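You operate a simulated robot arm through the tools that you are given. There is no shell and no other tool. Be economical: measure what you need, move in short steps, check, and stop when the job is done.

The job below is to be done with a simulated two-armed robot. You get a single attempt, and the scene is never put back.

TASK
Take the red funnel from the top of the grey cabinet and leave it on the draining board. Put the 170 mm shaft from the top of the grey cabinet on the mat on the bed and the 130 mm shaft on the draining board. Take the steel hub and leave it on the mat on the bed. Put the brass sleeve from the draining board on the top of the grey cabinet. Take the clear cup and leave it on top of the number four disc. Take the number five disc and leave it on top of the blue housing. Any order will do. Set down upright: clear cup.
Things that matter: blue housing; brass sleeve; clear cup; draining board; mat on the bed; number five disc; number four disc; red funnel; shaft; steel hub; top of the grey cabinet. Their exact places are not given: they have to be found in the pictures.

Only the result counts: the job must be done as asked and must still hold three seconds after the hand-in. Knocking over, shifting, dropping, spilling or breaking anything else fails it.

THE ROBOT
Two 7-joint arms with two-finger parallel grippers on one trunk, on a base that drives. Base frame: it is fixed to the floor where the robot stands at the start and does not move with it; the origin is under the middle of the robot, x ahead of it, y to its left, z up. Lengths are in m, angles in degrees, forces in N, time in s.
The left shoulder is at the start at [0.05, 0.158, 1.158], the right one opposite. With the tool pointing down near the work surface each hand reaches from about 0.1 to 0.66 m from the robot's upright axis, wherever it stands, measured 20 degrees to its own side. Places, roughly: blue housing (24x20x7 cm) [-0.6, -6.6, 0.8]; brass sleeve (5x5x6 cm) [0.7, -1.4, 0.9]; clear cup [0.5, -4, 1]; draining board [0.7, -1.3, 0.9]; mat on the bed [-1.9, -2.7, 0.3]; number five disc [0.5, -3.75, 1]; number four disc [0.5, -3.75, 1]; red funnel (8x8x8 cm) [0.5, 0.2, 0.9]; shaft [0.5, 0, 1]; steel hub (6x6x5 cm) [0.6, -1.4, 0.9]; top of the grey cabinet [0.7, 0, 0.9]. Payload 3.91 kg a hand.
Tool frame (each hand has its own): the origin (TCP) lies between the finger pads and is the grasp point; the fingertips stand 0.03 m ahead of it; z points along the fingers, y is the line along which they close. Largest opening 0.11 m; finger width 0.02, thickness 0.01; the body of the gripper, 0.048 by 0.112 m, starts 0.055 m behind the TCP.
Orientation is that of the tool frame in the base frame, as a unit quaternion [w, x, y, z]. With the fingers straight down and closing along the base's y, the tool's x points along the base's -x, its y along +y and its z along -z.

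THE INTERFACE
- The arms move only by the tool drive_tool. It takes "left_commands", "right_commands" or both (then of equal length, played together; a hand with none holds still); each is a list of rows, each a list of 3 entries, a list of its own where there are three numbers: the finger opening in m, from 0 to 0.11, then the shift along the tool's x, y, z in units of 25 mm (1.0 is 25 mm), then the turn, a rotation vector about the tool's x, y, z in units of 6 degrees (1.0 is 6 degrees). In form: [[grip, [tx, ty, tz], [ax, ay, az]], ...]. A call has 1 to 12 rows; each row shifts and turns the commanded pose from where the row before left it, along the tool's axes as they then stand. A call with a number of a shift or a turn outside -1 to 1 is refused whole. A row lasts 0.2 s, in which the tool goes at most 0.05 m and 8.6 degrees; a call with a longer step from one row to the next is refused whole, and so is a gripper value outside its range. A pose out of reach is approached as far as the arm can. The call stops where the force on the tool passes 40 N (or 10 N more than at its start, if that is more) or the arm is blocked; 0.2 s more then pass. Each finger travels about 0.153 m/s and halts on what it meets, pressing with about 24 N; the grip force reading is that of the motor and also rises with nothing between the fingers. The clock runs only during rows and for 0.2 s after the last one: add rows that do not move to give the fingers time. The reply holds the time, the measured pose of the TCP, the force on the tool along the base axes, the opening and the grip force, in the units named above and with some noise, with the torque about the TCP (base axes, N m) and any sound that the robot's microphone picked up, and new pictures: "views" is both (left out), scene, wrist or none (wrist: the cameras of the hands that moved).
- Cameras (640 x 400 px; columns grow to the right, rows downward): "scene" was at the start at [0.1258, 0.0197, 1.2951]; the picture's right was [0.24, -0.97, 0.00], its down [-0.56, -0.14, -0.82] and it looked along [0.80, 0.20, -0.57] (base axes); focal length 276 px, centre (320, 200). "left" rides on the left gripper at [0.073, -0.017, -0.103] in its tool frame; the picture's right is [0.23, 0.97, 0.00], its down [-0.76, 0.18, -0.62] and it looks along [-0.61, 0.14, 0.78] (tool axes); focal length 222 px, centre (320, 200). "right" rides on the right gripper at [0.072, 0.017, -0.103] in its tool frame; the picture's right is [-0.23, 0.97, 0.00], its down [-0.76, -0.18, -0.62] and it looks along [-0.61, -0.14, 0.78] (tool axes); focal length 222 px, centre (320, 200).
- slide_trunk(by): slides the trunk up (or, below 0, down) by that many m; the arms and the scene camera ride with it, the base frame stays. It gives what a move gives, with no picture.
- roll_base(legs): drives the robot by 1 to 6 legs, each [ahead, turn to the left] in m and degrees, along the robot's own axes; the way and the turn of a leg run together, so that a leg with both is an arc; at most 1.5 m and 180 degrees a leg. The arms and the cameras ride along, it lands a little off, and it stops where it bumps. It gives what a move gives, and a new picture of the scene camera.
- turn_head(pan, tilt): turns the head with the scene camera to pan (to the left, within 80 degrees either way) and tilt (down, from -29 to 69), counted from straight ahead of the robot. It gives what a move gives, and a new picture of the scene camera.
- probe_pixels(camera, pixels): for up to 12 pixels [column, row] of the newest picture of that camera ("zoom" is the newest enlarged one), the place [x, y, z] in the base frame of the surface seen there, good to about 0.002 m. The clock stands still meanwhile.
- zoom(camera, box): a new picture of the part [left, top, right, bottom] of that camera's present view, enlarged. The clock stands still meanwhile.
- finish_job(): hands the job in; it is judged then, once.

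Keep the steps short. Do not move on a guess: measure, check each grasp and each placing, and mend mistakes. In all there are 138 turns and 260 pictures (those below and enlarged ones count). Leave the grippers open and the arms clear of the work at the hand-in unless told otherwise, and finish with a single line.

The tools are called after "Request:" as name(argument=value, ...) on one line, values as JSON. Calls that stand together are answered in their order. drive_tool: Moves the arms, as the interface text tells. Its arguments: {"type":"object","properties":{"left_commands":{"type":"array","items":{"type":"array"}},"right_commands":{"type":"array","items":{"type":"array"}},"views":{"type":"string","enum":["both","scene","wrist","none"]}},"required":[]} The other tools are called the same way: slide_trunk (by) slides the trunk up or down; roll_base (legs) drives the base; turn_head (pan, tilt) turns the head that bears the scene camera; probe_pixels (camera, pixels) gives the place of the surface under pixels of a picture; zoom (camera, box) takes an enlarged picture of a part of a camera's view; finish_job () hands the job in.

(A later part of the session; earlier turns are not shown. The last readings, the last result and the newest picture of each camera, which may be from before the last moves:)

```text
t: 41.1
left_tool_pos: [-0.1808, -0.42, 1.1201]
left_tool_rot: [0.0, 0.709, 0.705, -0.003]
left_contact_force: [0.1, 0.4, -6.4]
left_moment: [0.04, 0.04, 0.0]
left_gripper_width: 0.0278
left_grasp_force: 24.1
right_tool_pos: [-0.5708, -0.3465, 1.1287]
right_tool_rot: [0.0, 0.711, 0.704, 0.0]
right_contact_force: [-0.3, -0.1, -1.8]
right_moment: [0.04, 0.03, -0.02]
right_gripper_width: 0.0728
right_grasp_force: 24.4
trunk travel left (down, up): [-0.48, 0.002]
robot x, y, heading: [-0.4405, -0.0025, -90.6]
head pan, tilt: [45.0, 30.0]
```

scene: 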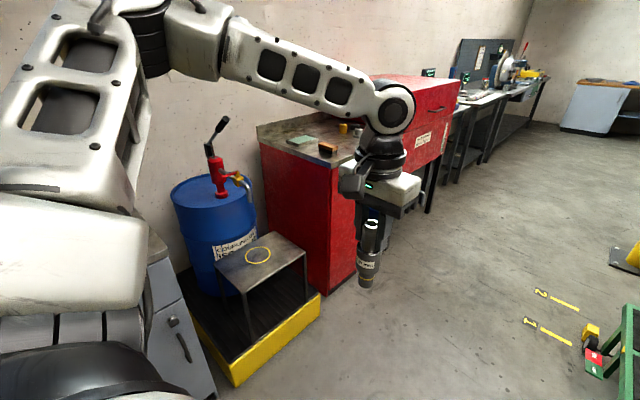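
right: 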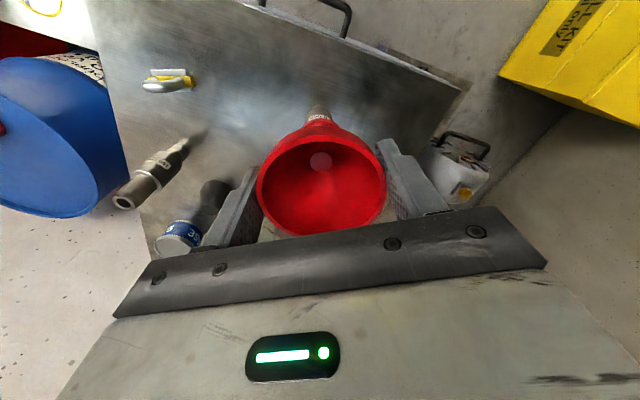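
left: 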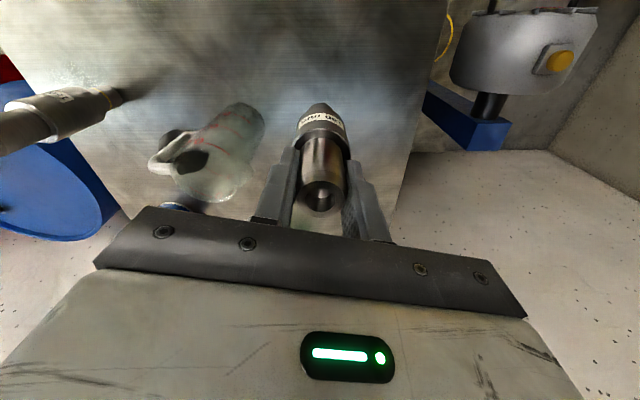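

The bench top is at z≈0.9 with its front at x≈0.41. I'll drive to about (-0.25, -1.25) and face +x.

Request:
roll_base(legs=[[0, 9], [1.26, 0], [0, 81.5]])

Request:
turn_head(pan=0, tilt=30)

```text
t: 51.6
left_tool_pos: [0.164, -0.9892, 1.1207]
left_tool_rot: [0.002, -0.009, 1.0, -0.002]
left_contact_force: [0.2, -0.1, -7.1]
left_moment: [-0.01, 0.0, 0.0]
left_gripper_width: 0.0274
left_grasp_force: 23.5
right_tool_pos: [0.098, -1.381, 1.1279]
right_tool_rot: [-0.001, -0.007, 1.0, 0.001]
right_contact_force: [-0.2, 0.5, -1.8]
right_moment: [-0.02, 0.02, 0.02]
right_gripper_width: 0.0726
right_grasp_force: 24.0
trunk travel left (down, up): [-0.48, 0.002]
robot x, y, heading: [-0.249, -1.2535, 0.7]
head pan, tilt: [45.0, 30.0]
```

scene: 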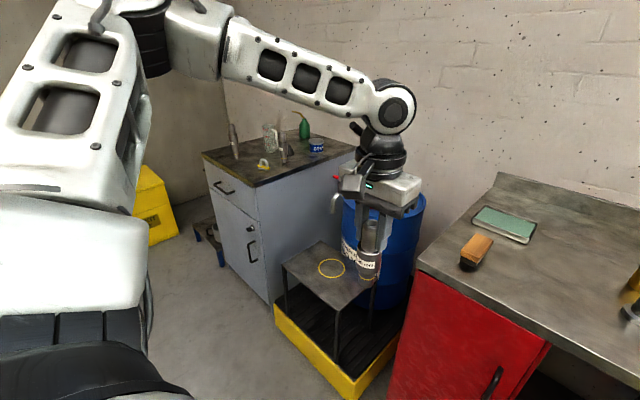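

```text
t: 52.8
left_tool_pos: [0.1633, -0.9903, 1.1196]
left_tool_rot: [0.002, -0.009, 1.0, -0.002]
left_contact_force: [0.3, -0.2, -6.9]
left_moment: [-0.01, 0.0, 0.01]
left_gripper_width: 0.0275
left_grasp_force: 23.9
right_tool_pos: [0.0976, -1.3822, 1.128]
right_tool_rot: [0.0, -0.007, 1.0, 0.001]
right_contact_force: [-0.3, 0.0, -1.8]
right_moment: [-0.02, 0.03, 0.01]
right_gripper_width: 0.0726
right_grasp_force: 24.1
trunk travel left (down, up): [-0.48, 0.002]
robot x, y, heading: [-0.25, -1.2528, 1.1]
head pan, tilt: [0.0, 30.0]
```

scene: 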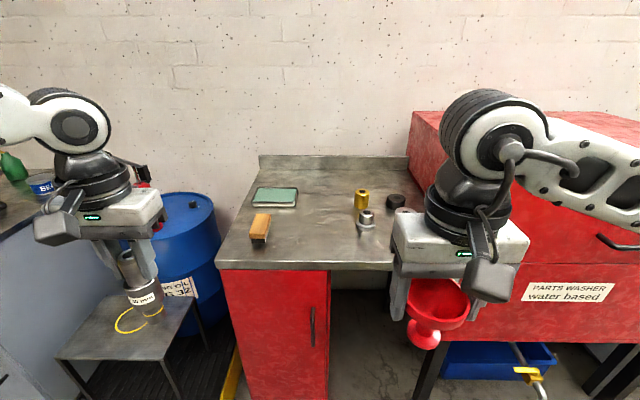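

The draining board is ahead. The hub is at (366,220) and the brass sleeve at (361,197), with other small items beside them. I'll probe.

Request:
zoom(camera="scene", box=[220, 140, 420, 280])

Request:
probe_pixels(camera="scene", pixels=[[361, 192], [361, 207], [366, 213], [366, 230], [396, 196], [405, 211], [260, 225], [275, 196], [250, 262], [380, 265], [412, 180], [330, 200]])

```text
2.86 times, centred on (320, 210) of scene
```

zoom: 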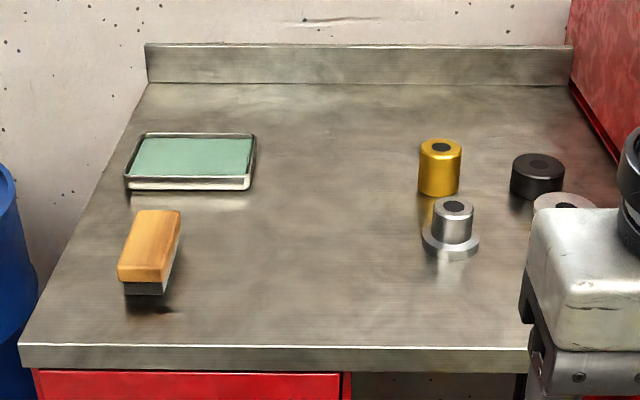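

```text
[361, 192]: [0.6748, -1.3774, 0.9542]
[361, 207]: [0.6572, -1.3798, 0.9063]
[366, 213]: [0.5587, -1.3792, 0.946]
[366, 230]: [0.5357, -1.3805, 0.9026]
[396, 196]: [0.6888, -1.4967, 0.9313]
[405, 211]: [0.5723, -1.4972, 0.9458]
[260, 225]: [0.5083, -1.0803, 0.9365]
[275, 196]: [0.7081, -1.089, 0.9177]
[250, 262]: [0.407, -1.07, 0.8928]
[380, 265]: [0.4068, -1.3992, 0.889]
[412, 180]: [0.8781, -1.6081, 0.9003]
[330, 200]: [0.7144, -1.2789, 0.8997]
```

The draining board is at z=0.90 (x 0.41–0.93, y −0.98…−1.6). The hub is at (0.563,−1.38) and the sleeve at (0.68,−1.378). I'll drive up and turn slightly right, to set the shaft with the left hand around (0.60,−1.19).

Request:
roll_base(legs=[[0.31, 0], [0, -15]])

Request:
turn_head(pan=10, tilt=42)

```text
t: 55.8
left_tool_pos: [0.5238, -1.1072, 1.1203]
left_tool_rot: [0.001, 0.128, 0.992, -0.001]
left_contact_force: [0.7, 0.5, -7.2]
left_moment: [0.0, -0.01, -0.02]
left_gripper_width: 0.0273
left_grasp_force: 24.2
right_tool_pos: [0.3587, -1.4665, 1.1281]
right_tool_rot: [0.001, 0.128, 0.992, 0.001]
right_contact_force: [-0.3, -0.5, -2.8]
right_moment: [0.07, 0.01, -0.01]
right_gripper_width: 0.0725
right_grasp_force: 24.1
trunk travel left (down, up): [-0.48, 0.002]
robot x, y, heading: [0.0579, -1.2495, -14.6]
head pan, tilt: [0.0, 30.0]
```

scene: 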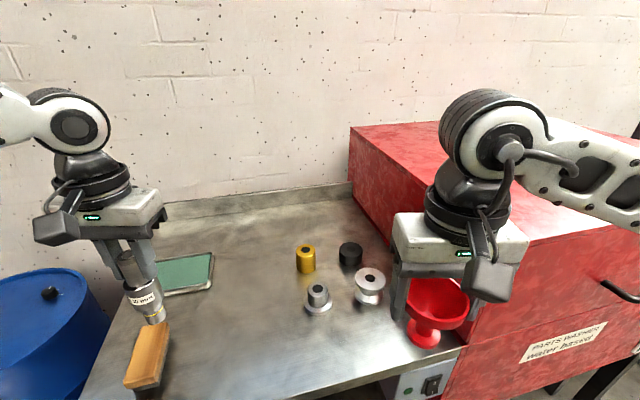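

```text
t: 56.5
left_tool_pos: [0.5241, -1.1056, 1.1196]
left_tool_rot: [0.001, 0.126, 0.992, -0.001]
left_contact_force: [-0.2, -0.1, -7.4]
left_moment: [0.03, -0.03, 0.0]
left_gripper_width: 0.0276
left_grasp_force: 23.9
right_tool_pos: [0.3578, -1.4653, 1.1286]
right_tool_rot: [0.0, 0.128, 0.992, 0.0]
right_contact_force: [-1.0, -0.3, -1.9]
right_moment: [0.01, 0.02, 0.02]
right_gripper_width: 0.0726
right_grasp_force: 23.9
trunk travel left (down, up): [-0.48, 0.002]
robot x, y, heading: [0.0536, -1.2513, -14.7]
head pan, tilt: [10.0, 42.0]
```

scene: 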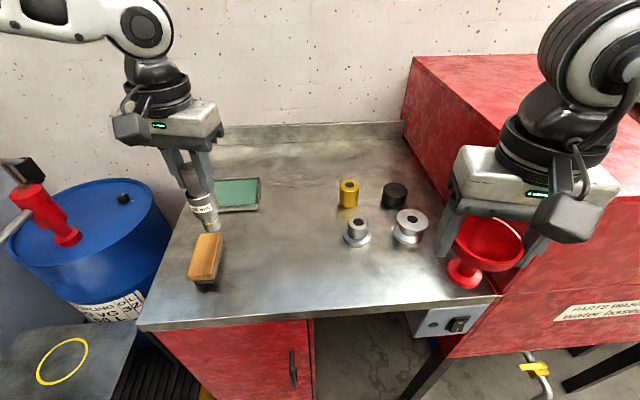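

I'll move the left hand to (0.60,−1.20) and lower to about 1 cm above the board.

Request:
drive_tool(left_commands=[[0.0, [-0.975, -0.72, 0], [0, 0, 0]], [0.0, [-0.975, -0.72, 0], [0, 0, 0]], [0.0, [-0.975, -0.72, 0], [0, 0, 0]], [0.0, [-0.975, -0.72, 0], [0, 0, 0]], [0.0, [0, 0, 0.9], [0, 0, 0]], [0.0, [0, 0, 0.9], [0, 0, 0]], [0.0, [0, 0, 0.9], [0, 0, 0]], [0.0, [0, 0, 0.9], [0, 0, 0]], [0.0, [0, 0, 0], [0, 0, 0]]])

```text
t: 58.5
left_tool_pos: [0.5891, -1.1857, 1.0364]
left_tool_rot: [0.002, 0.127, 0.992, -0.002]
left_contact_force: [0.1, 0.4, -6.8]
left_moment: [0.02, 0.01, -0.01]
left_gripper_width: 0.0277
left_grasp_force: 23.9
left hand out of reach, approached as far as the arm can: row 5, 6, 7, 8
right_tool_pos: [0.3576, -1.4659, 1.1297]
right_tool_rot: [0.0, 0.129, 0.992, 0.001]
right_contact_force: [-0.1, 0.6, -2.0]
right_moment: [0.03, 0.02, 0.03]
right_gripper_width: 0.0726
right_grasp_force: 24.2
trunk travel left (down, up): [-0.48, 0.002]
robot x, y, heading: [0.0583, -1.2509, -14.9]
head pan, tilt: [10.0, 42.0]
```

scene: 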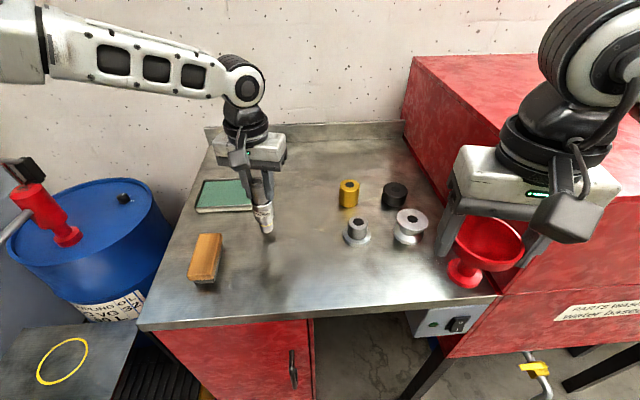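
left: 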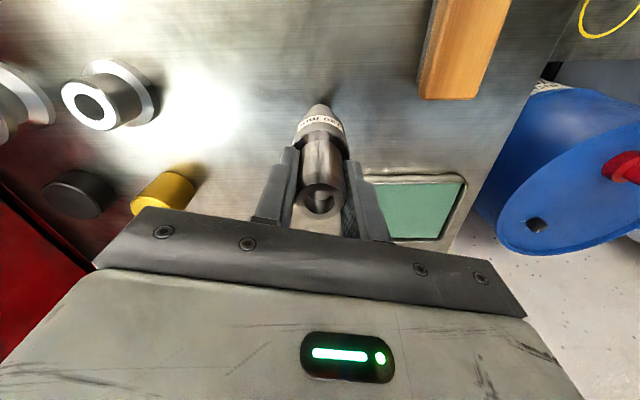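

That is near the reach limit, but the spot is free. I'll pull back 1.5 cm and lower gently until contact.

Request:
drive_tool(left_commands=[[0.0, [0.6, 0, 0.1], [0, 0, 0]], [0.0, [0, 0, 0.3], [0, 0, 0]], [0.0, [0, 0, 0.15], [0, 0, 0]], [0.0, [0, 0, 0.1], [0, 0, 0]], [0.0, [0, 0, 0.1], [0, 0, 0]]], views="scene")

```text
t: 59.7
left_tool_pos: [0.5748, -1.1823, 1.0185]
left_tool_rot: [0.002, 0.127, 0.992, -0.002]
left_contact_force: [-0.5, 1.2, -1.5]
left_moment: [0.18, 0.08, 0.01]
left_gripper_width: 0.0276
left_grasp_force: 23.8
right_tool_pos: [0.3573, -1.4655, 1.1295]
right_tool_rot: [0.0, 0.127, 0.992, 0.001]
right_contact_force: [0.1, 0.0, -1.3]
right_moment: [0.02, -0.02, 0.03]
right_gripper_width: 0.0724
right_grasp_force: 24.1
trunk travel left (down, up): [-0.48, 0.002]
robot x, y, heading: [0.0519, -1.2529, -14.7]
head pan, tilt: [10.0, 42.0]
```

scene: 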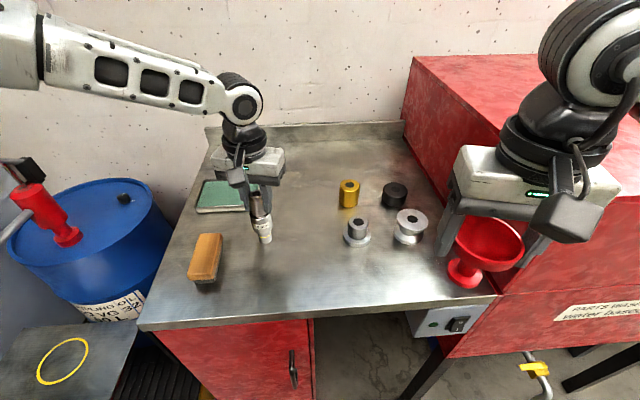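

It has contact (the weight is off the hand). I'll open and rise.

Request:
drive_tool(left_commands=[[0.0, [0, 0, 0.06], [0, 0, 0]], [0.035, [0, 0, 0], [0, 0, 0]], [0.07, [0, 0, 0], [0, 0, 0]], [0.07, [0, 0, 0], [0, 0, 0]], [0.07, [0, 0, -0.8], [0, 0, 0]], [0.07, [0, 0, -1], [0, 0, 0]], [0.07, [0, 0, -1], [0, 0, 0]], [0.07, [0, 0, -1], [0, 0, 0]], [0.07, [0.5, 0, -0.5], [0, 0, 0]], [0.07, [1, 0, 0], [0, 0, 0]], [0.07, [1, 0, 0], [0, 0, 0]]], views="scene")

```text
t: 62.1
left_tool_pos: [0.5125, -1.1667, 1.1227]
left_tool_rot: [0.002, 0.127, 0.992, -0.002]
left_contact_force: [-0.7, 0.2, -0.5]
left_moment: [0.01, -0.04, 0.03]
left_gripper_width: 0.0702
left_grasp_force: 0.1
right_tool_pos: [0.3556, -1.4663, 1.1277]
right_tool_rot: [0.001, 0.128, 0.992, 0.002]
right_contact_force: [-0.8, 0.3, -1.7]
right_moment: [0.01, -0.01, 0.0]
right_gripper_width: 0.0724
right_grasp_force: 23.9
trunk travel left (down, up): [-0.48, 0.002]
robot x, y, heading: [0.0506, -1.2515, -14.9]
head pan, tilt: [10.0, 42.0]
```

scene: 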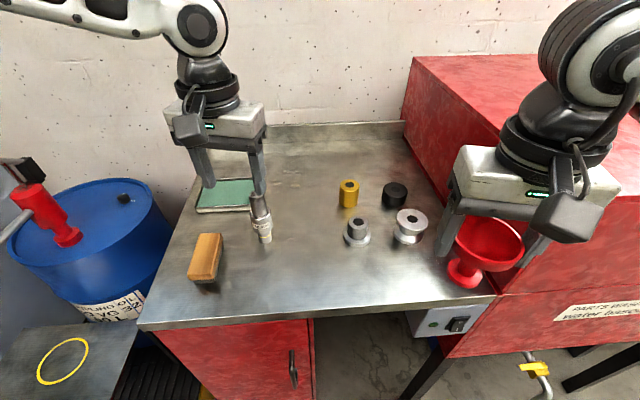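

The shaft stands. The left hand is free now, so I'll turn right 20° so it can take the hub.

Request:
roll_base(legs=[[0, -20]])

Request:
turn_head(pan=20, tilt=42)

Request:
zoom(camera="scene", box=[260, 160, 420, 260])

```text
t: 63.5
left_tool_pos: [0.5149, -1.3228, 1.1233]
left_tool_rot: [0.002, 0.291, 0.957, -0.001]
left_contact_force: [-0.3, 0.2, -0.2]
left_moment: [0.02, -0.03, -0.02]
left_gripper_width: 0.0701
left_grasp_force: 0.0
right_tool_pos: [0.2688, -1.5548, 1.1287]
right_tool_rot: [0.0, 0.292, 0.956, 0.0]
right_contact_force: [0.0, 0.9, -2.1]
right_moment: [0.0, -0.01, 0.0]
right_gripper_width: 0.0725
right_grasp_force: 24.2
trunk travel left (down, up): [-0.48, 0.002]
robot x, y, heading: [0.0581, -1.2466, -33.7]
head pan, tilt: [10.0, 42.0]
```

scene: 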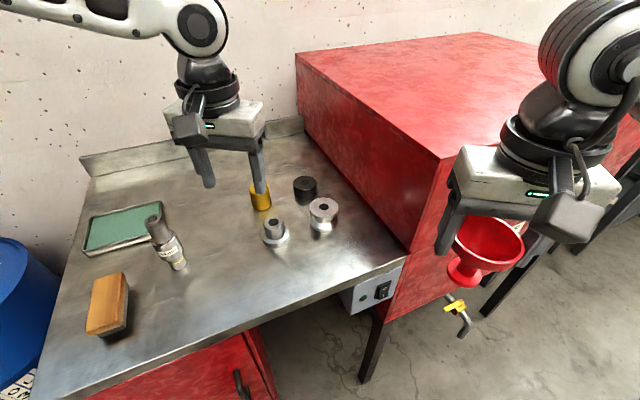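

```text
t: 64.3
left_tool_pos: [0.5153, -1.3223, 1.1219]
left_tool_rot: [0.001, 0.292, 0.956, -0.002]
left_contact_force: [0.0, 0.2, -0.1]
left_moment: [0.03, 0.03, 0.01]
left_gripper_width: 0.07
left_grasp_force: 0.1
right_tool_pos: [0.2696, -1.5537, 1.1297]
right_tool_rot: [0.0, 0.292, 0.956, 0.001]
right_contact_force: [-0.5, -0.6, -2.5]
right_moment: [0.0, 0.03, -0.01]
right_gripper_width: 0.0725
right_grasp_force: 23.9
trunk travel left (down, up): [-0.48, 0.002]
robot x, y, heading: [0.057, -1.2505, -34.1]
head pan, tilt: [20.0, 42.0]
```

scene: 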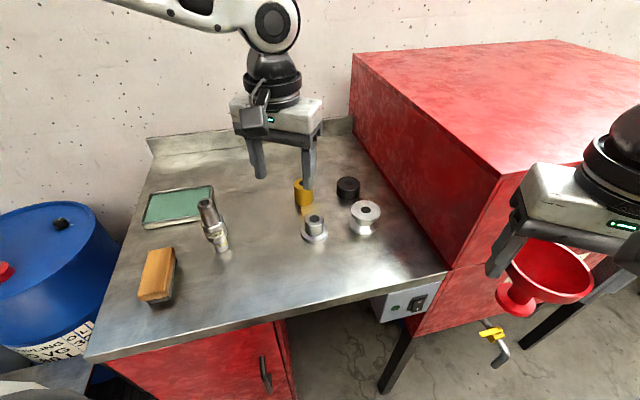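

```text
4.00 times, centred on (340, 210) of scene
```

zoom: 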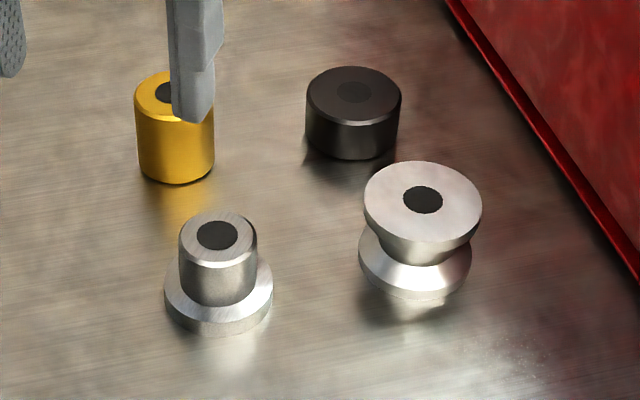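

The hub, with its flange and neck, is at zoom (217,235). I'll probe its top edges.

Request:
probe_pixels(camera="zoom", pixels=[[217, 216], [217, 252], [183, 235], [252, 235], [217, 275], [217, 332], [165, 100], [150, 83], [165, 77], [200, 100]])

```text
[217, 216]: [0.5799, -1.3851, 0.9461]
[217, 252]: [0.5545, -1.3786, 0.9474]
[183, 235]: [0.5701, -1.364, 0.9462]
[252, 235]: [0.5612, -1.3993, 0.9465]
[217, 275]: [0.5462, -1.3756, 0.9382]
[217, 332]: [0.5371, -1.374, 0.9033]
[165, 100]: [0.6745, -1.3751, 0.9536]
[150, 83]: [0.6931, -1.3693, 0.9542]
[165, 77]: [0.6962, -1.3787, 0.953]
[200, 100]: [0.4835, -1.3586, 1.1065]
```

Hub centre is (0.566,−1.3815), top at 0.947. I'll move over it and lower to about 5 cm above the grasp.

Request:
drive_tool(left_commands=[[0.08, [-1, -0.28, 0], [0, 0, 0]], [0.08, [-1, -0.28, 0], [0, 0, 0]], [0.08, [-1, -0.28, 0], [0, 0, 0]], [0.08, [0, 0, 1], [0, 0, 0]], [0.08, [0, 0, 1], [0, 0, 0]], [0.08, [0, 0, 1], [0, 0, 0]], [0.08, [0, 0, 1], [0, 0, 0]], [0.08, [0, 0, 1], [0, 0, 0]], [0.08, [0, 0, 0], [0, 0, 0]]], views="wrist")

```text
t: 66.3
left_tool_pos: [0.5619, -1.3556, 1.008]
left_tool_rot: [0.001, 0.291, 0.957, -0.003]
left_contact_force: [-0.5, -0.4, -0.5]
left_moment: [-0.01, 0.0, -0.03]
left_gripper_width: 0.0798
left_grasp_force: 0.0
left hand out of reach, approached as far as the arm can: row 6, 7, 8
right_tool_pos: [0.2687, -1.5539, 1.1293]
right_tool_rot: [0.0, 0.293, 0.956, 0.001]
right_contact_force: [0.4, 0.7, -1.4]
right_moment: [0.02, 0.01, 0.02]
right_gripper_width: 0.0724
right_grasp_force: 23.7
trunk travel left (down, up): [-0.48, 0.002]
robot x, y, heading: [0.0552, -1.2503, -33.9]
head pan, tilt: [20.0, 42.0]
```

left: 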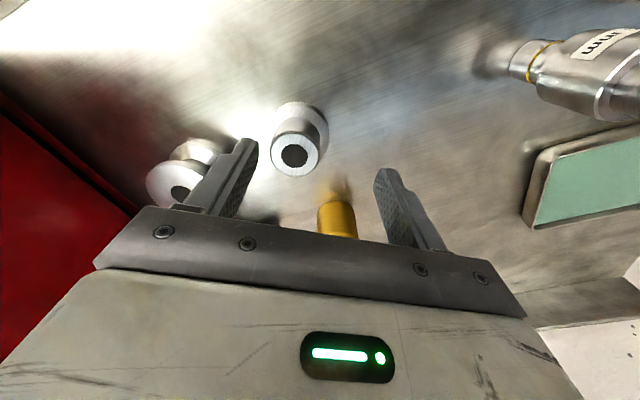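

The reach shrinks at low z with the trunk raised. I'll raise the hand, lower the trunk 0.08, and go on.

Request:
drive_tool(left_commands=[[0.08, [0.5, 0, -1], [0, 0, 0]], [0.08, [0, 0, -1], [0, 0, 0]], [0.08, [0, 0, -1], [0, 0, 0]], [0.08, [0, 0, -0.6], [0, 0, 0]]], views="none")

Request:
slide_trunk(by=-0.08)

```text
t: 67.3
left_tool_pos: [0.5501, -1.3497, 1.0988]
left_tool_rot: [0.002, 0.292, 0.956, -0.001]
left_contact_force: [0.5, 0.3, -0.1]
left_moment: [0.01, -0.02, -0.01]
left_gripper_width: 0.08
left_grasp_force: 0.1
right_tool_pos: [0.2693, -1.5544, 1.13]
right_tool_rot: [-0.001, 0.292, 0.956, 0.001]
right_contact_force: [0.4, -0.4, -0.9]
right_moment: [0.01, 0.02, 0.02]
right_gripper_width: 0.0726
right_grasp_force: 24.0
trunk travel left (down, up): [-0.48, 0.002]
robot x, y, heading: [0.058, -1.2541, -33.9]
head pan, tilt: [20.0, 42.0]
```

```text
t: 68.4
left_tool_pos: [0.5504, -1.3495, 1.0195]
left_tool_rot: [0.002, 0.292, 0.956, -0.003]
left_contact_force: [0.0, -0.6, 0.6]
left_moment: [-0.02, 0.01, -0.02]
left_gripper_width: 0.0802
left_grasp_force: 0.0
right_tool_pos: [0.2689, -1.5526, 1.0497]
right_tool_rot: [0.001, 0.293, 0.956, 0.0]
right_contact_force: [-0.1, 0.6, -1.0]
right_moment: [0.02, 0.02, 0.03]
right_gripper_width: 0.0723
right_grasp_force: 24.2
trunk travel left (down, up): [-0.4, 0.082]
robot x, y, heading: [0.0565, -1.2505, -34.0]
head pan, tilt: [20.0, 42.0]
```

Request:
drive_tool(left_commands=[[0.08, [-0.62, -0.36, 0], [0, 0, 0]], [0.08, [-0.62, -0.36, 0], [0, 0, 0]], [0.08, [0, 0, 0], [0, 0, 0]]], views="wrist")

```text
t: 69.2
left_tool_pos: [0.5653, -1.3819, 1.019]
left_tool_rot: [0.002, 0.291, 0.957, -0.001]
left_contact_force: [0.1, 0.4, 0.0]
left_moment: [-0.03, 0.0, 0.0]
left_gripper_width: 0.0803
left_grasp_force: 0.1
right_tool_pos: [0.2691, -1.5535, 1.0491]
right_tool_rot: [0.0, 0.293, 0.956, 0.0]
right_contact_force: [-0.1, -0.8, -1.5]
right_moment: [0.03, 0.01, -0.02]
right_gripper_width: 0.0723
right_grasp_force: 24.5
trunk travel left (down, up): [-0.4, 0.082]
robot x, y, heading: [0.0534, -1.2498, -34.3]
head pan, tilt: [20.0, 42.0]
```

left: 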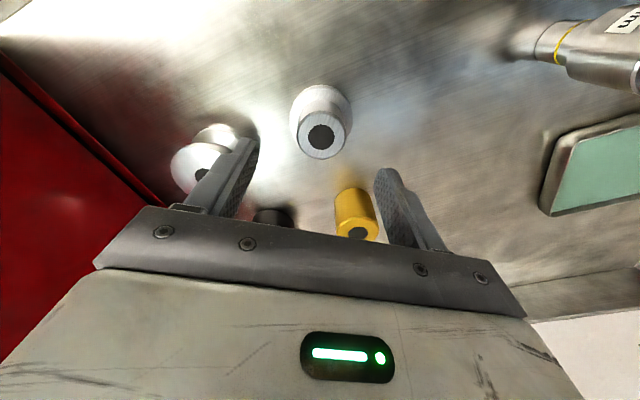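

Aligned. I'll descend to 0.947 and close.

Request:
drive_tool(left_commands=[[0.08, [0, 0, 1], [0, 0, 0]], [0.08, [0, 0, 1], [0, 0, 0]], [0.08, [0, 0, 0.88], [0, 0, 0]], [0.08, [0, 0, 0], [0, 0, 0]], [0.055, [0, 0, 0], [0, 0, 0]], [0.03, [0, 0, 0], [0, 0, 0]], [0.02, [0, 0, 0], [0, 0, 0]], [0.02, [0, 0, 0], [0, 0, 0]]], views="wrist")

```text
t: 71.0
left_tool_pos: [0.5622, -1.3689, 0.9527]
left_tool_rot: [0.002, 0.292, 0.956, -0.002]
left_contact_force: [-1.5, -0.9, 1.0]
left_moment: [0.04, -0.01, -0.02]
left_gripper_width: 0.0411
left_grasp_force: 24.1
left hand out of reach, approached as far as the arm can: row 2, 3
right_tool_pos: [0.269, -1.5531, 1.0491]
right_tool_rot: [0.0, 0.292, 0.956, 0.001]
right_contact_force: [-0.5, 0.5, -2.0]
right_moment: [0.02, 0.0, -0.01]
right_gripper_width: 0.0723
right_grasp_force: 24.5
trunk travel left (down, up): [-0.4, 0.082]
robot x, y, heading: [0.0572, -1.2519, -33.7]
head pan, tilt: [20.0, 42.0]
```

left: 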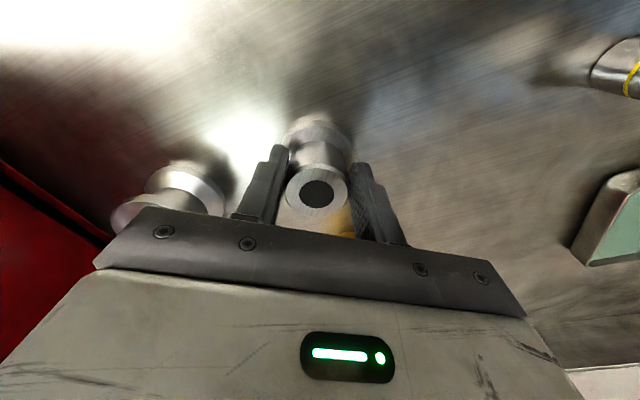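

It is gripped (0.041, 24 N). I'll lift.

Request:
drive_tool(left_commands=[[0.02, [0, 0, -0.3], [0, 0, 0]], [0.02, [0.1, 0, -0.6], [0, 0, 0]], [0.02, [0.2, 0, -0.9], [0, 0, 0]], [0.02, [0.2, 0, -0.9], [0, 0, 0]], [0.02, [0.2, 0, -0.9], [0, 0, 0]], [0.02, [0.2, 0, -0.9], [0, 0, 0]]])

```text
t: 72.4
left_tool_pos: [0.5432, -1.3559, 1.067]
left_tool_rot: [0.0, 0.292, 0.956, -0.002]
left_contact_force: [-1.4, 0.5, -3.5]
left_moment: [0.03, 0.0, 0.03]
left_gripper_width: 0.041
left_grasp_force: 23.8
right_tool_pos: [0.2693, -1.5532, 1.0494]
right_tool_rot: [0.0, 0.292, 0.956, 0.001]
right_contact_force: [0.3, 0.3, -1.9]
right_moment: [-0.02, 0.02, 0.04]
right_gripper_width: 0.0721
right_grasp_force: 23.7
trunk travel left (down, up): [-0.4, 0.082]
robot x, y, heading: [0.0519, -1.2507, -34.1]
head pan, tilt: [20.0, 42.0]
```

scene: 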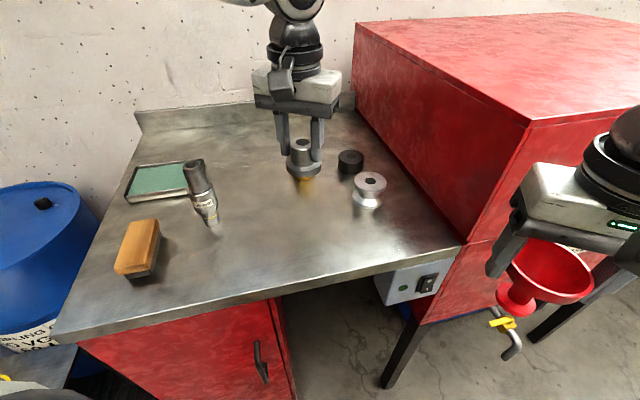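
left: 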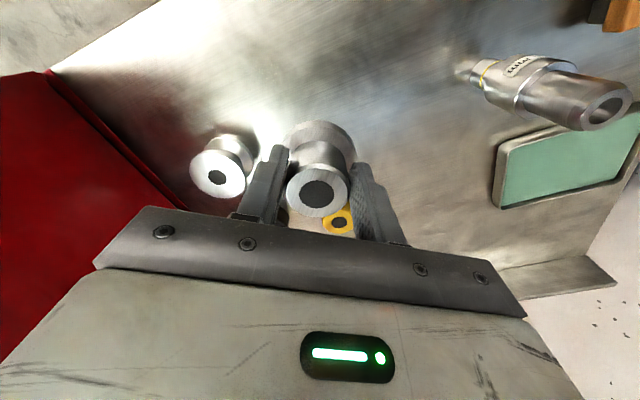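

The hub is held. I'll raise both hands and pull the hub in, then turn left to heading about +15 for the funnel.

Request:
drive_tool(left_commands=[[0.02, [0, 0, -0.9], [0, 0, 0]], [0.02, [0.3, 0, -0.9], [0, 0, 0]], [0.02, [0.9, 0, -0.6], [0, 0, 0]], [0.02, [0.9, 0, 0], [0, 0, 0]], [0.02, [0.9, 0.4, 0], [0, 0, 0]], [0.02, [0.9, 0.6, 0], [0, 0, 0]]], right_commands=[[0.055, [0, 0, -0.7], [0, 0, 0]], [0.055, [0, 0, -0.7], [0, 0, 0]], [0.055, [0, 0, -0.7], [0, 0, 0]], [0.055, [0, 0, 0], [0, 0, 0]], [0.055, [0, 0, 0], [0, 0, 0]], [0.055, [0, 0, 0], [0, 0, 0]]], views="none")

Request:
roll_base(legs=[[0, 50]])

Request:
turn_head(pan=-20, tilt=42)

```text
t: 73.8
left_tool_pos: [0.4755, -1.2804, 1.1235]
left_tool_rot: [0.001, 0.293, 0.956, -0.002]
left_contact_force: [0.2, 0.1, -3.9]
left_moment: [0.04, 0.02, -0.01]
left_gripper_width: 0.0415
left_grasp_force: 24.4
right_tool_pos: [0.2708, -1.5519, 1.1008]
right_tool_rot: [0.001, 0.291, 0.957, 0.001]
right_contact_force: [0.1, 0.2, -0.8]
right_moment: [-0.02, 0.03, 0.03]
right_gripper_width: 0.0724
right_grasp_force: 23.3
trunk travel left (down, up): [-0.4, 0.082]
robot x, y, heading: [0.0566, -1.2523, -34.2]
head pan, tilt: [20.0, 42.0]
```

```text
t: 75.9
left_tool_pos: [0.4035, -1.0269, 1.1247]
left_tool_rot: [0.004, -0.02, 1.0, -0.002]
left_contact_force: [0.5, 0.4, -2.9]
left_moment: [-0.02, 0.04, -0.02]
left_gripper_width: 0.0412
left_grasp_force: 23.9
right_tool_pos: [0.4012, -1.3761, 1.1037]
right_tool_rot: [0.002, -0.001, 1.0, 0.001]
right_contact_force: [0.3, -1.2, -1.7]
right_moment: [-0.03, 0.06, 0.0]
right_gripper_width: 0.0722
right_grasp_force: 23.9
trunk travel left (down, up): [-0.4, 0.082]
robot x, y, heading: [0.0578, -1.2466, 1.6]
head pan, tilt: [20.0, 42.0]
stopped in leg 1: the robot was blocked; the commanded pose is now the measured one
```

scene: 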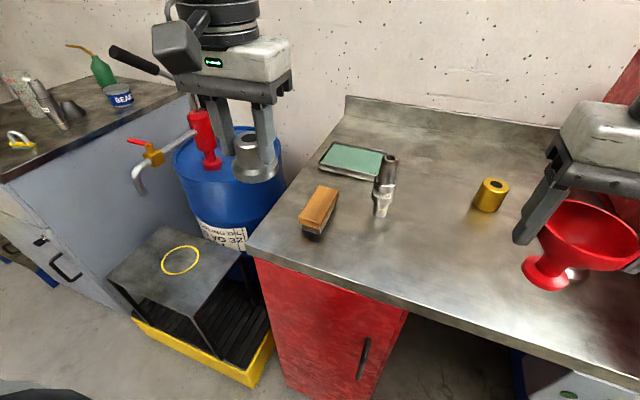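

```text
t: 77.0
left_tool_pos: [0.4032, -1.0279, 1.1245]
left_tool_rot: [0.006, -0.019, 1.0, -0.002]
left_contact_force: [-0.1, -0.3, -3.9]
left_moment: [-0.01, 0.04, 0.02]
left_gripper_width: 0.0414
left_grasp_force: 24.5
right_tool_pos: [0.4002, -1.3765, 1.1054]
right_tool_rot: [0.004, -0.003, 1.0, 0.0]
right_contact_force: [0.9, 0.5, -1.1]
right_moment: [0.02, 0.04, 0.01]
right_gripper_width: 0.0724
right_grasp_force: 23.9
trunk travel left (down, up): [-0.4, 0.082]
robot x, y, heading: [0.0531, -1.2513, 2.2]
head pan, tilt: [-20.0, 42.0]
```

scene: 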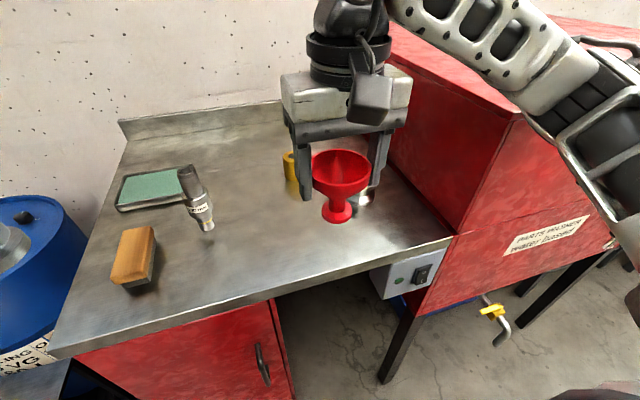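

The turn was blocked at heading 2°. I'll check what is near: probe the right forearm against the red box.

Request:
probe_pixels(camera="scene", pixels=[[560, 130], [600, 190], [625, 250], [520, 110], [560, 200], [605, 230], [480, 60], [450, 240]])

Request:
turn_head(pan=-70, tilt=35)

Request:
turn_head(pan=55, tilt=35)

```text
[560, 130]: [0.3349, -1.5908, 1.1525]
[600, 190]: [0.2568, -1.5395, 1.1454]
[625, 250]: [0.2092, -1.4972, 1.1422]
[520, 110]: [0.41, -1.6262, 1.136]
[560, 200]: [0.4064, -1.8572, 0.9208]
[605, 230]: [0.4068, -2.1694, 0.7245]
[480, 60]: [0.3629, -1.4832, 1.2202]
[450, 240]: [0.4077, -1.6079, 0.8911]
```

```text
t: 78.2
left_tool_pos: [0.403, -1.0273, 1.1258]
left_tool_rot: [0.005, -0.02, 1.0, -0.002]
left_contact_force: [0.1, -0.2, -2.6]
left_moment: [-0.03, 0.03, 0.01]
left_gripper_width: 0.0414
left_grasp_force: 24.1
right_tool_pos: [0.4006, -1.375, 1.105]
right_tool_rot: [0.003, -0.003, 1.0, 0.0]
right_contact_force: [0.0, -1.3, -2.1]
right_moment: [-0.01, 0.02, 0.0]
right_gripper_width: 0.0723
right_grasp_force: 23.6
trunk travel left (down, up): [-0.4, 0.082]
robot x, y, heading: [0.055, -1.2505, 1.9]
head pan, tilt: [-70.0, 35.0]
```

scene: 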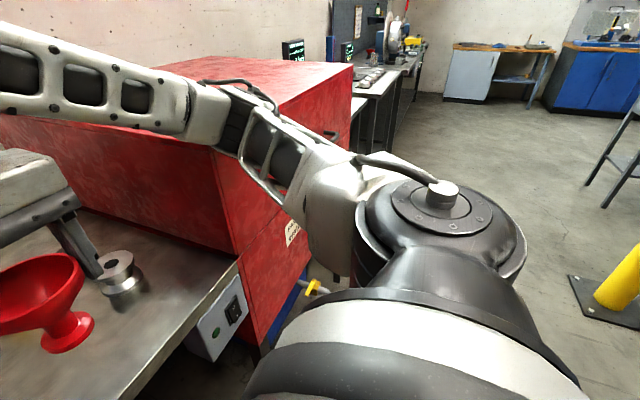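

```text
t: 80.2
left_tool_pos: [0.4025, -1.0274, 1.1247]
left_tool_rot: [0.005, -0.02, 1.0, -0.002]
left_contact_force: [0.2, 0.1, -2.9]
left_moment: [-0.02, 0.07, 0.01]
left_gripper_width: 0.0409
left_grasp_force: 23.6
right_tool_pos: [0.3996, -1.3757, 1.1047]
right_tool_rot: [0.003, -0.003, 1.0, 0.0]
right_contact_force: [0.3, 0.3, -1.7]
right_moment: [0.01, 0.02, -0.01]
right_gripper_width: 0.0723
right_grasp_force: 23.9
trunk travel left (down, up): [-0.4, 0.082]
robot x, y, heading: [0.0524, -1.2514, 2.1]
head pan, tilt: [55.0, 35.0]
```

scene: 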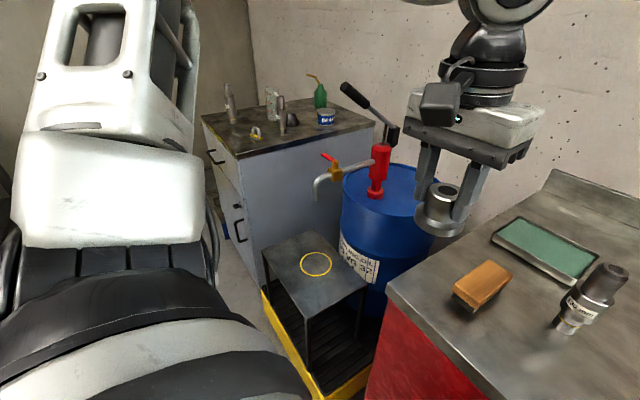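

The right elbow leans against the parts-washer corner. I'll step back from it: turn right a little, back up, and restand farther left (y≈−1.10). First I'll probe the pump positions to keep the left hand clear.

Request:
probe_pixels(camera="scene", pixels=[[346, 88], [394, 140], [318, 205], [380, 165], [330, 157], [325, 245], [360, 390], [265, 290], [400, 400], [347, 100]])

Request:
roll_base(legs=[[0, -6], [-0.3, 0]])

```text
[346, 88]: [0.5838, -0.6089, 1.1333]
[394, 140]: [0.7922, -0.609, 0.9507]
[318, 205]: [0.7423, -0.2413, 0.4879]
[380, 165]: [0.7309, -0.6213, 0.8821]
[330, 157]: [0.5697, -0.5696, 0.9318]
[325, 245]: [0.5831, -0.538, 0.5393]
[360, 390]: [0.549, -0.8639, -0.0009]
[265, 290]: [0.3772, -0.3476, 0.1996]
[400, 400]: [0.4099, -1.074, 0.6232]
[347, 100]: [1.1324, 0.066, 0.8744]
```

```text
t: 82.8
left_tool_pos: [0.1324, -1.0445, 1.1221]
left_tool_rot: [0.001, 0.03, 1.0, -0.001]
left_contact_force: [0.5, 0.5, -3.4]
left_moment: [-0.03, 0.03, 0.02]
left_gripper_width: 0.0414
left_grasp_force: 23.8
right_tool_pos: [0.095, -1.3897, 1.0998]
right_tool_rot: [-0.001, 0.046, 0.999, 0.0]
right_contact_force: [0.4, -0.4, -1.3]
right_moment: [-0.05, 0.04, -0.02]
right_gripper_width: 0.0722
right_grasp_force: 24.3
trunk travel left (down, up): [-0.4, 0.082]
robot x, y, heading: [-0.2416, -1.2333, -3.6]
head pan, tilt: [55.0, 35.0]
```

scene: 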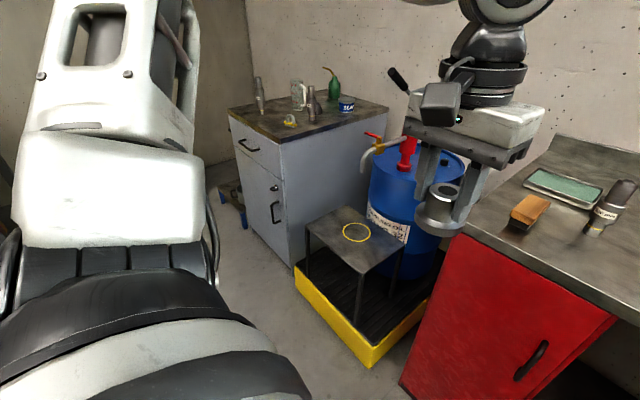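

I'll drive to about (0.12, −1.10), heading about −6.

Request:
roll_base(legs=[[0, 23.8], [0.38, 0], [0, -26]])

Request:
turn_head(pan=-15, tilt=42)

```text
t: 86.6
left_tool_pos: [0.3912, -0.785, 1.1205]
left_tool_rot: [-0.001, -0.167, 0.986, -0.001]
left_contact_force: [-0.3, -0.2, -2.6]
left_moment: [-0.03, 0.01, 0.0]
left_gripper_width: 0.0414
left_grasp_force: 23.8
right_tool_pos: [0.4897, -1.1197, 1.1014]
right_tool_rot: [-0.002, -0.151, 0.989, 0.0]
right_contact_force: [-0.5, 0.2, -1.5]
right_moment: [0.01, 0.01, -0.03]
right_gripper_width: 0.0723
right_grasp_force: 24.0
trunk travel left (down, up): [-0.4, 0.082]
robot x, y, heading: [0.1141, -1.1031, 18.6]
head pan, tilt: [55.0, 35.0]
stopped in leg 2: the robot was blocked; the commanded pose is now the measured one
```

scene: 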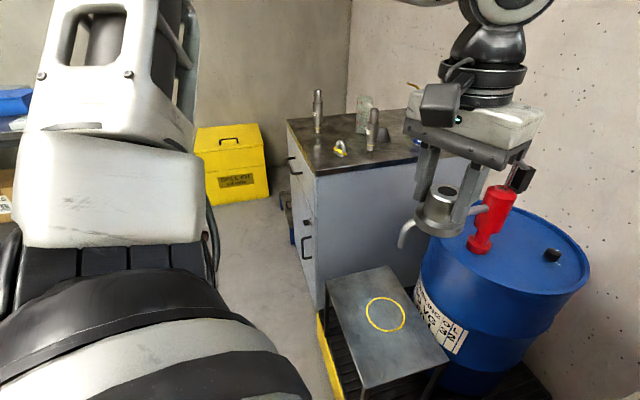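

```text
t: 88.0
left_tool_pos: [0.3916, -0.7854, 1.1208]
left_tool_rot: [0.0, -0.167, 0.986, -0.001]
left_contact_force: [-0.2, 0.4, -2.8]
left_moment: [0.01, 0.05, 0.0]
left_gripper_width: 0.0412
left_grasp_force: 24.1
right_tool_pos: [0.4905, -1.119, 1.0995]
right_tool_rot: [-0.001, -0.151, 0.989, -0.001]
right_contact_force: [0.0, 0.3, -1.3]
right_moment: [0.01, 0.02, -0.03]
right_gripper_width: 0.0722
right_grasp_force: 23.8
trunk travel left (down, up): [-0.4, 0.082]
robot x, y, heading: [0.1163, -1.0961, 18.7]
head pan, tilt: [-15.0, 42.0]
```

scene: 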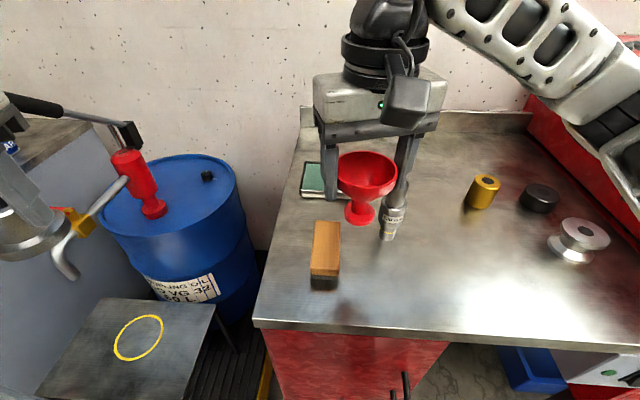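

I'm standing close enough. I'll back off 2 cm and turn right about 22°.

Request:
roll_base(legs=[[-0.02, 0], [0, -22]])

```text
t: 89.9
left_tool_pos: [0.4712, -0.9154, 1.1219]
left_tool_rot: [0.0, 0.021, 1.0, -0.001]
left_contact_force: [-0.5, 0.8, -3.6]
left_moment: [0.04, 0.03, 0.0]
left_gripper_width: 0.0412
left_grasp_force: 24.1
right_tool_pos: [0.4403, -1.2627, 1.0997]
right_tool_rot: [-0.002, 0.037, 0.999, 0.001]
right_contact_force: [0.1, -0.7, -1.7]
right_moment: [-0.02, 0.04, -0.02]
right_gripper_width: 0.0718
right_grasp_force: 24.1
trunk travel left (down, up): [-0.4, 0.082]
robot x, y, heading: [0.0956, -1.1066, -2.6]
head pan, tilt: [-15.0, 42.0]
```

scene: 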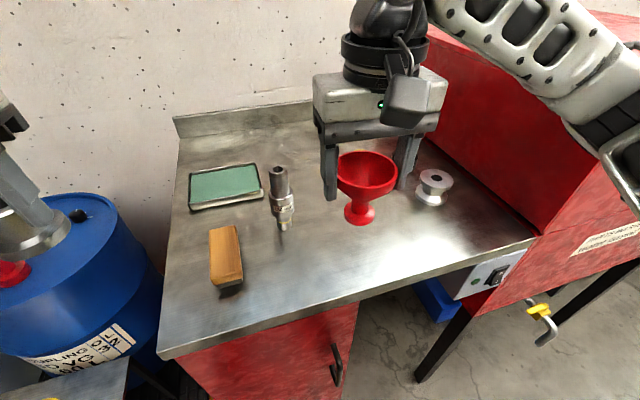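

I'll place the funnel near (0.47,−1.31): shift over and descend to 1 cm above touch.

Request:
drive_tool(right_commands=[[0.055, [-0.67, -0.9, 0], [0, 0, 0]], [0.055, [-0.67, -0.9, 0], [0, 0, 0]], [0.055, [0, 0, 0.9], [0, 0, 0]], [0.055, [0, 0, 0.9], [0, 0, 0]], [0.055, [0, 0, 0.9], [0, 0, 0]], [0.055, [0, 0, 0.9], [0, 0, 0]], [0.055, [0, 0, 0.9], [0, 0, 0]], [0.055, [0, 0, 0.15], [0, 0, 0]], [0.055, [0, 0, 0], [0, 0, 0]]], views="scene")

```text
t: 91.9
left_tool_pos: [0.4707, -0.916, 1.1204]
left_tool_rot: [-0.001, 0.021, 1.0, -0.002]
left_contact_force: [-0.3, 0.0, -3.0]
left_moment: [0.0, 0.0, 0.0]
left_gripper_width: 0.0412
left_grasp_force: 23.9
right_tool_pos: [0.4704, -1.3093, 0.9854]
right_tool_rot: [-0.002, 0.037, 0.999, 0.0]
right_contact_force: [0.2, 0.8, -1.1]
right_moment: [0.0, 0.01, -0.02]
right_gripper_width: 0.0724
right_grasp_force: 24.2
trunk travel left (down, up): [-0.4, 0.082]
robot x, y, heading: [0.0978, -1.107, -2.9]
head pan, tilt: [-15.0, 42.0]
```

scene: 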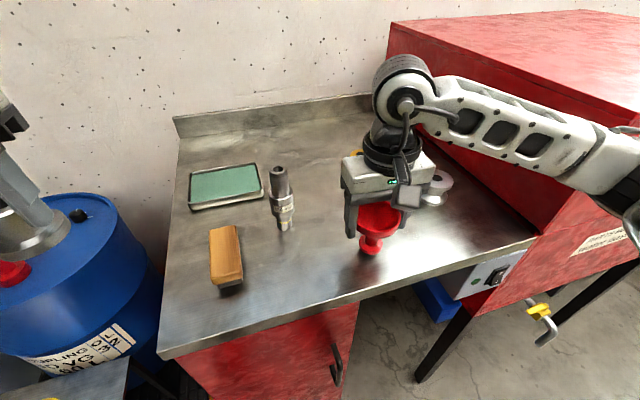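

Next come fine steps down until contact.

Request:
drive_tool(right_commands=[[0.055, [0, 0, 0.2], [0, 0, 0]], [0.055, [0, 0, 0.12], [0, 0, 0]], [0.055, [0, 0, 0.08], [0, 0, 0]], [0.055, [0, 0, 0.08], [0, 0, 0]], [0.055, [0, 0, 0], [0, 0, 0]]], views="none")

```text
t: 93.1
left_tool_pos: [0.4699, -0.917, 1.1216]
left_tool_rot: [0.0, 0.021, 1.0, -0.001]
left_contact_force: [-0.1, -1.0, -2.7]
left_moment: [0.0, 0.05, -0.03]
left_gripper_width: 0.0411
left_grasp_force: 24.2
right_tool_pos: [0.47, -1.3111, 0.9723]
right_tool_rot: [-0.001, 0.037, 0.999, 0.0]
right_contact_force: [0.5, 0.8, -1.2]
right_moment: [0.01, -0.06, -0.01]
right_gripper_width: 0.0719
right_grasp_force: 23.7
trunk travel left (down, up): [-0.4, 0.082]
robot x, y, heading: [0.0964, -1.1085, -3.0]
head pan, tilt: [-15.0, 42.0]
```

Request:
drive_tool(right_commands=[[0.055, [0, 0, 0.06], [0, 0, 0]], [0.055, [0, 0, 0.06], [0, 0, 0]], [0.055, [0, 0, 0], [0, 0, 0]]], views="wrist")

Request:
zoom(camera="scene", box=[330, 180, 430, 270])

```text
t: 93.9
left_tool_pos: [0.4697, -0.9162, 1.1223]
left_tool_rot: [0.001, 0.021, 1.0, -0.001]
left_contact_force: [-0.1, -0.2, -4.1]
left_moment: [-0.02, 0.05, -0.02]
left_gripper_width: 0.0412
left_grasp_force: 24.5
right_tool_pos: [0.4698, -1.3115, 0.9712]
right_tool_rot: [0.001, 0.038, 0.999, 0.001]
right_contact_force: [-0.9, -3.6, 21.1]
right_moment: [-0.11, -0.03, 0.1]
right_gripper_width: 0.0722
right_grasp_force: 24.1
trunk travel left (down, up): [-0.4, 0.082]
robot x, y, heading: [0.0968, -1.1089, -3.1]
head pan, tilt: [-15.0, 42.0]
```

right: 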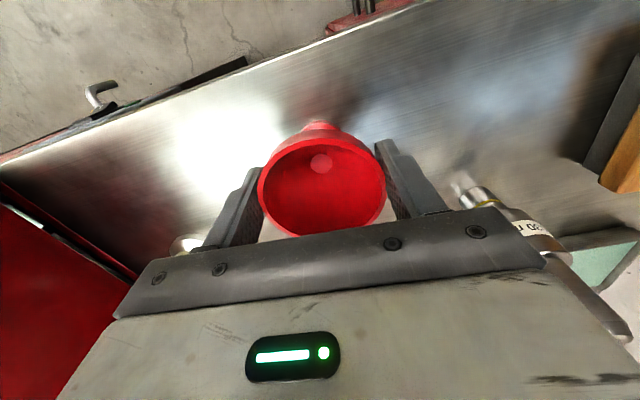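

```text
4.44 times, centred on (380, 225) of scene
```

zoom: 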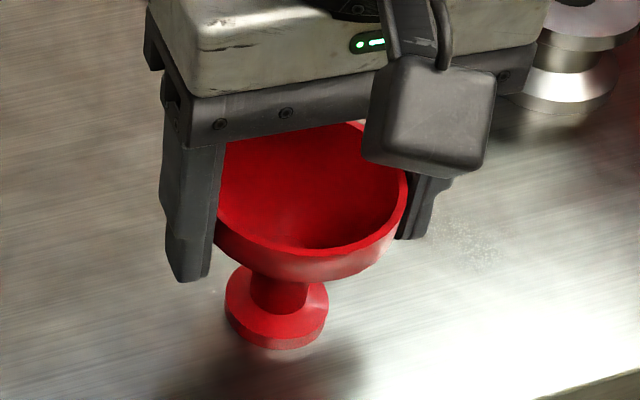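

There is firm contact (21 N). I'll relieve it slightly, open, and rise.

Request:
drive_tool(right_commands=[[0.055, [0, 0, -0.06], [0, 0, 0]], [0.085, [0, 0, 0], [0, 0, 0]], [0.11, [0, 0, 0], [0, 0, 0]], [0.11, [0, 0, 0], [0, 0, 0]], [0.11, [0, 0, -0.9], [0, 0, 0]], [0.11, [0, 0, -0.9], [0, 0, 0]], [0.11, [0, 0, -0.9], [0, 0, 0]], [0.11, [0, 0, -0.9], [0, 0, 0]], [0.11, [0, 0, -0.9], [0, 0, 0]]])

```text
t: 95.9
left_tool_pos: [0.4718, -0.9171, 1.1212]
left_tool_rot: [0.001, 0.021, 1.0, -0.002]
left_contact_force: [0.2, 0.5, -2.7]
left_moment: [0.0, 0.0, 0.02]
left_gripper_width: 0.0413
left_grasp_force: 23.8
right_tool_pos: [0.4696, -1.3117, 1.0836]
right_tool_rot: [-0.001, 0.037, 0.999, 0.0]
right_contact_force: [0.2, 0.8, 0.2]
right_moment: [-0.03, 0.0, 0.01]
right_gripper_width: 0.1101
right_grasp_force: 0.1
trunk travel left (down, up): [-0.4, 0.082]
robot x, y, heading: [0.098, -1.1129, -2.8]
head pan, tilt: [-15.0, 42.0]
```

scene: 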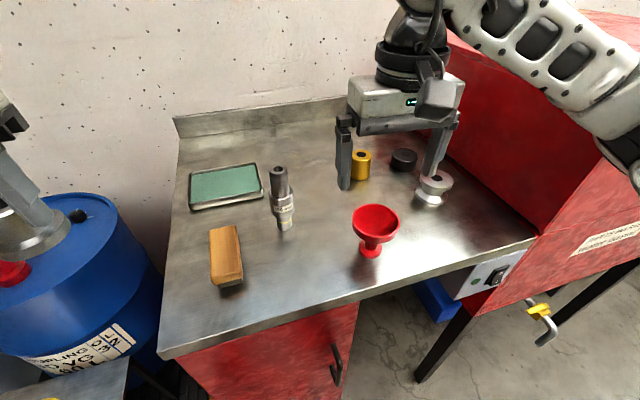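
right: 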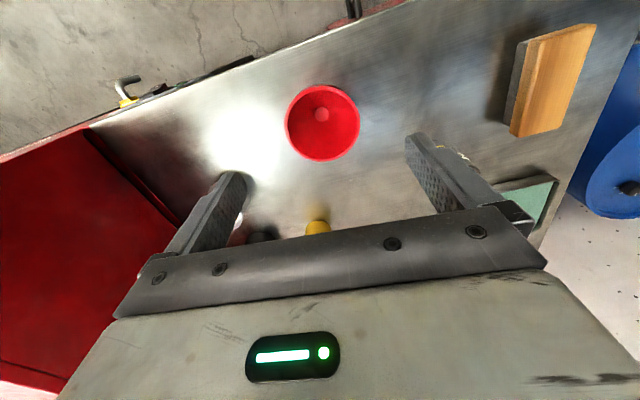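

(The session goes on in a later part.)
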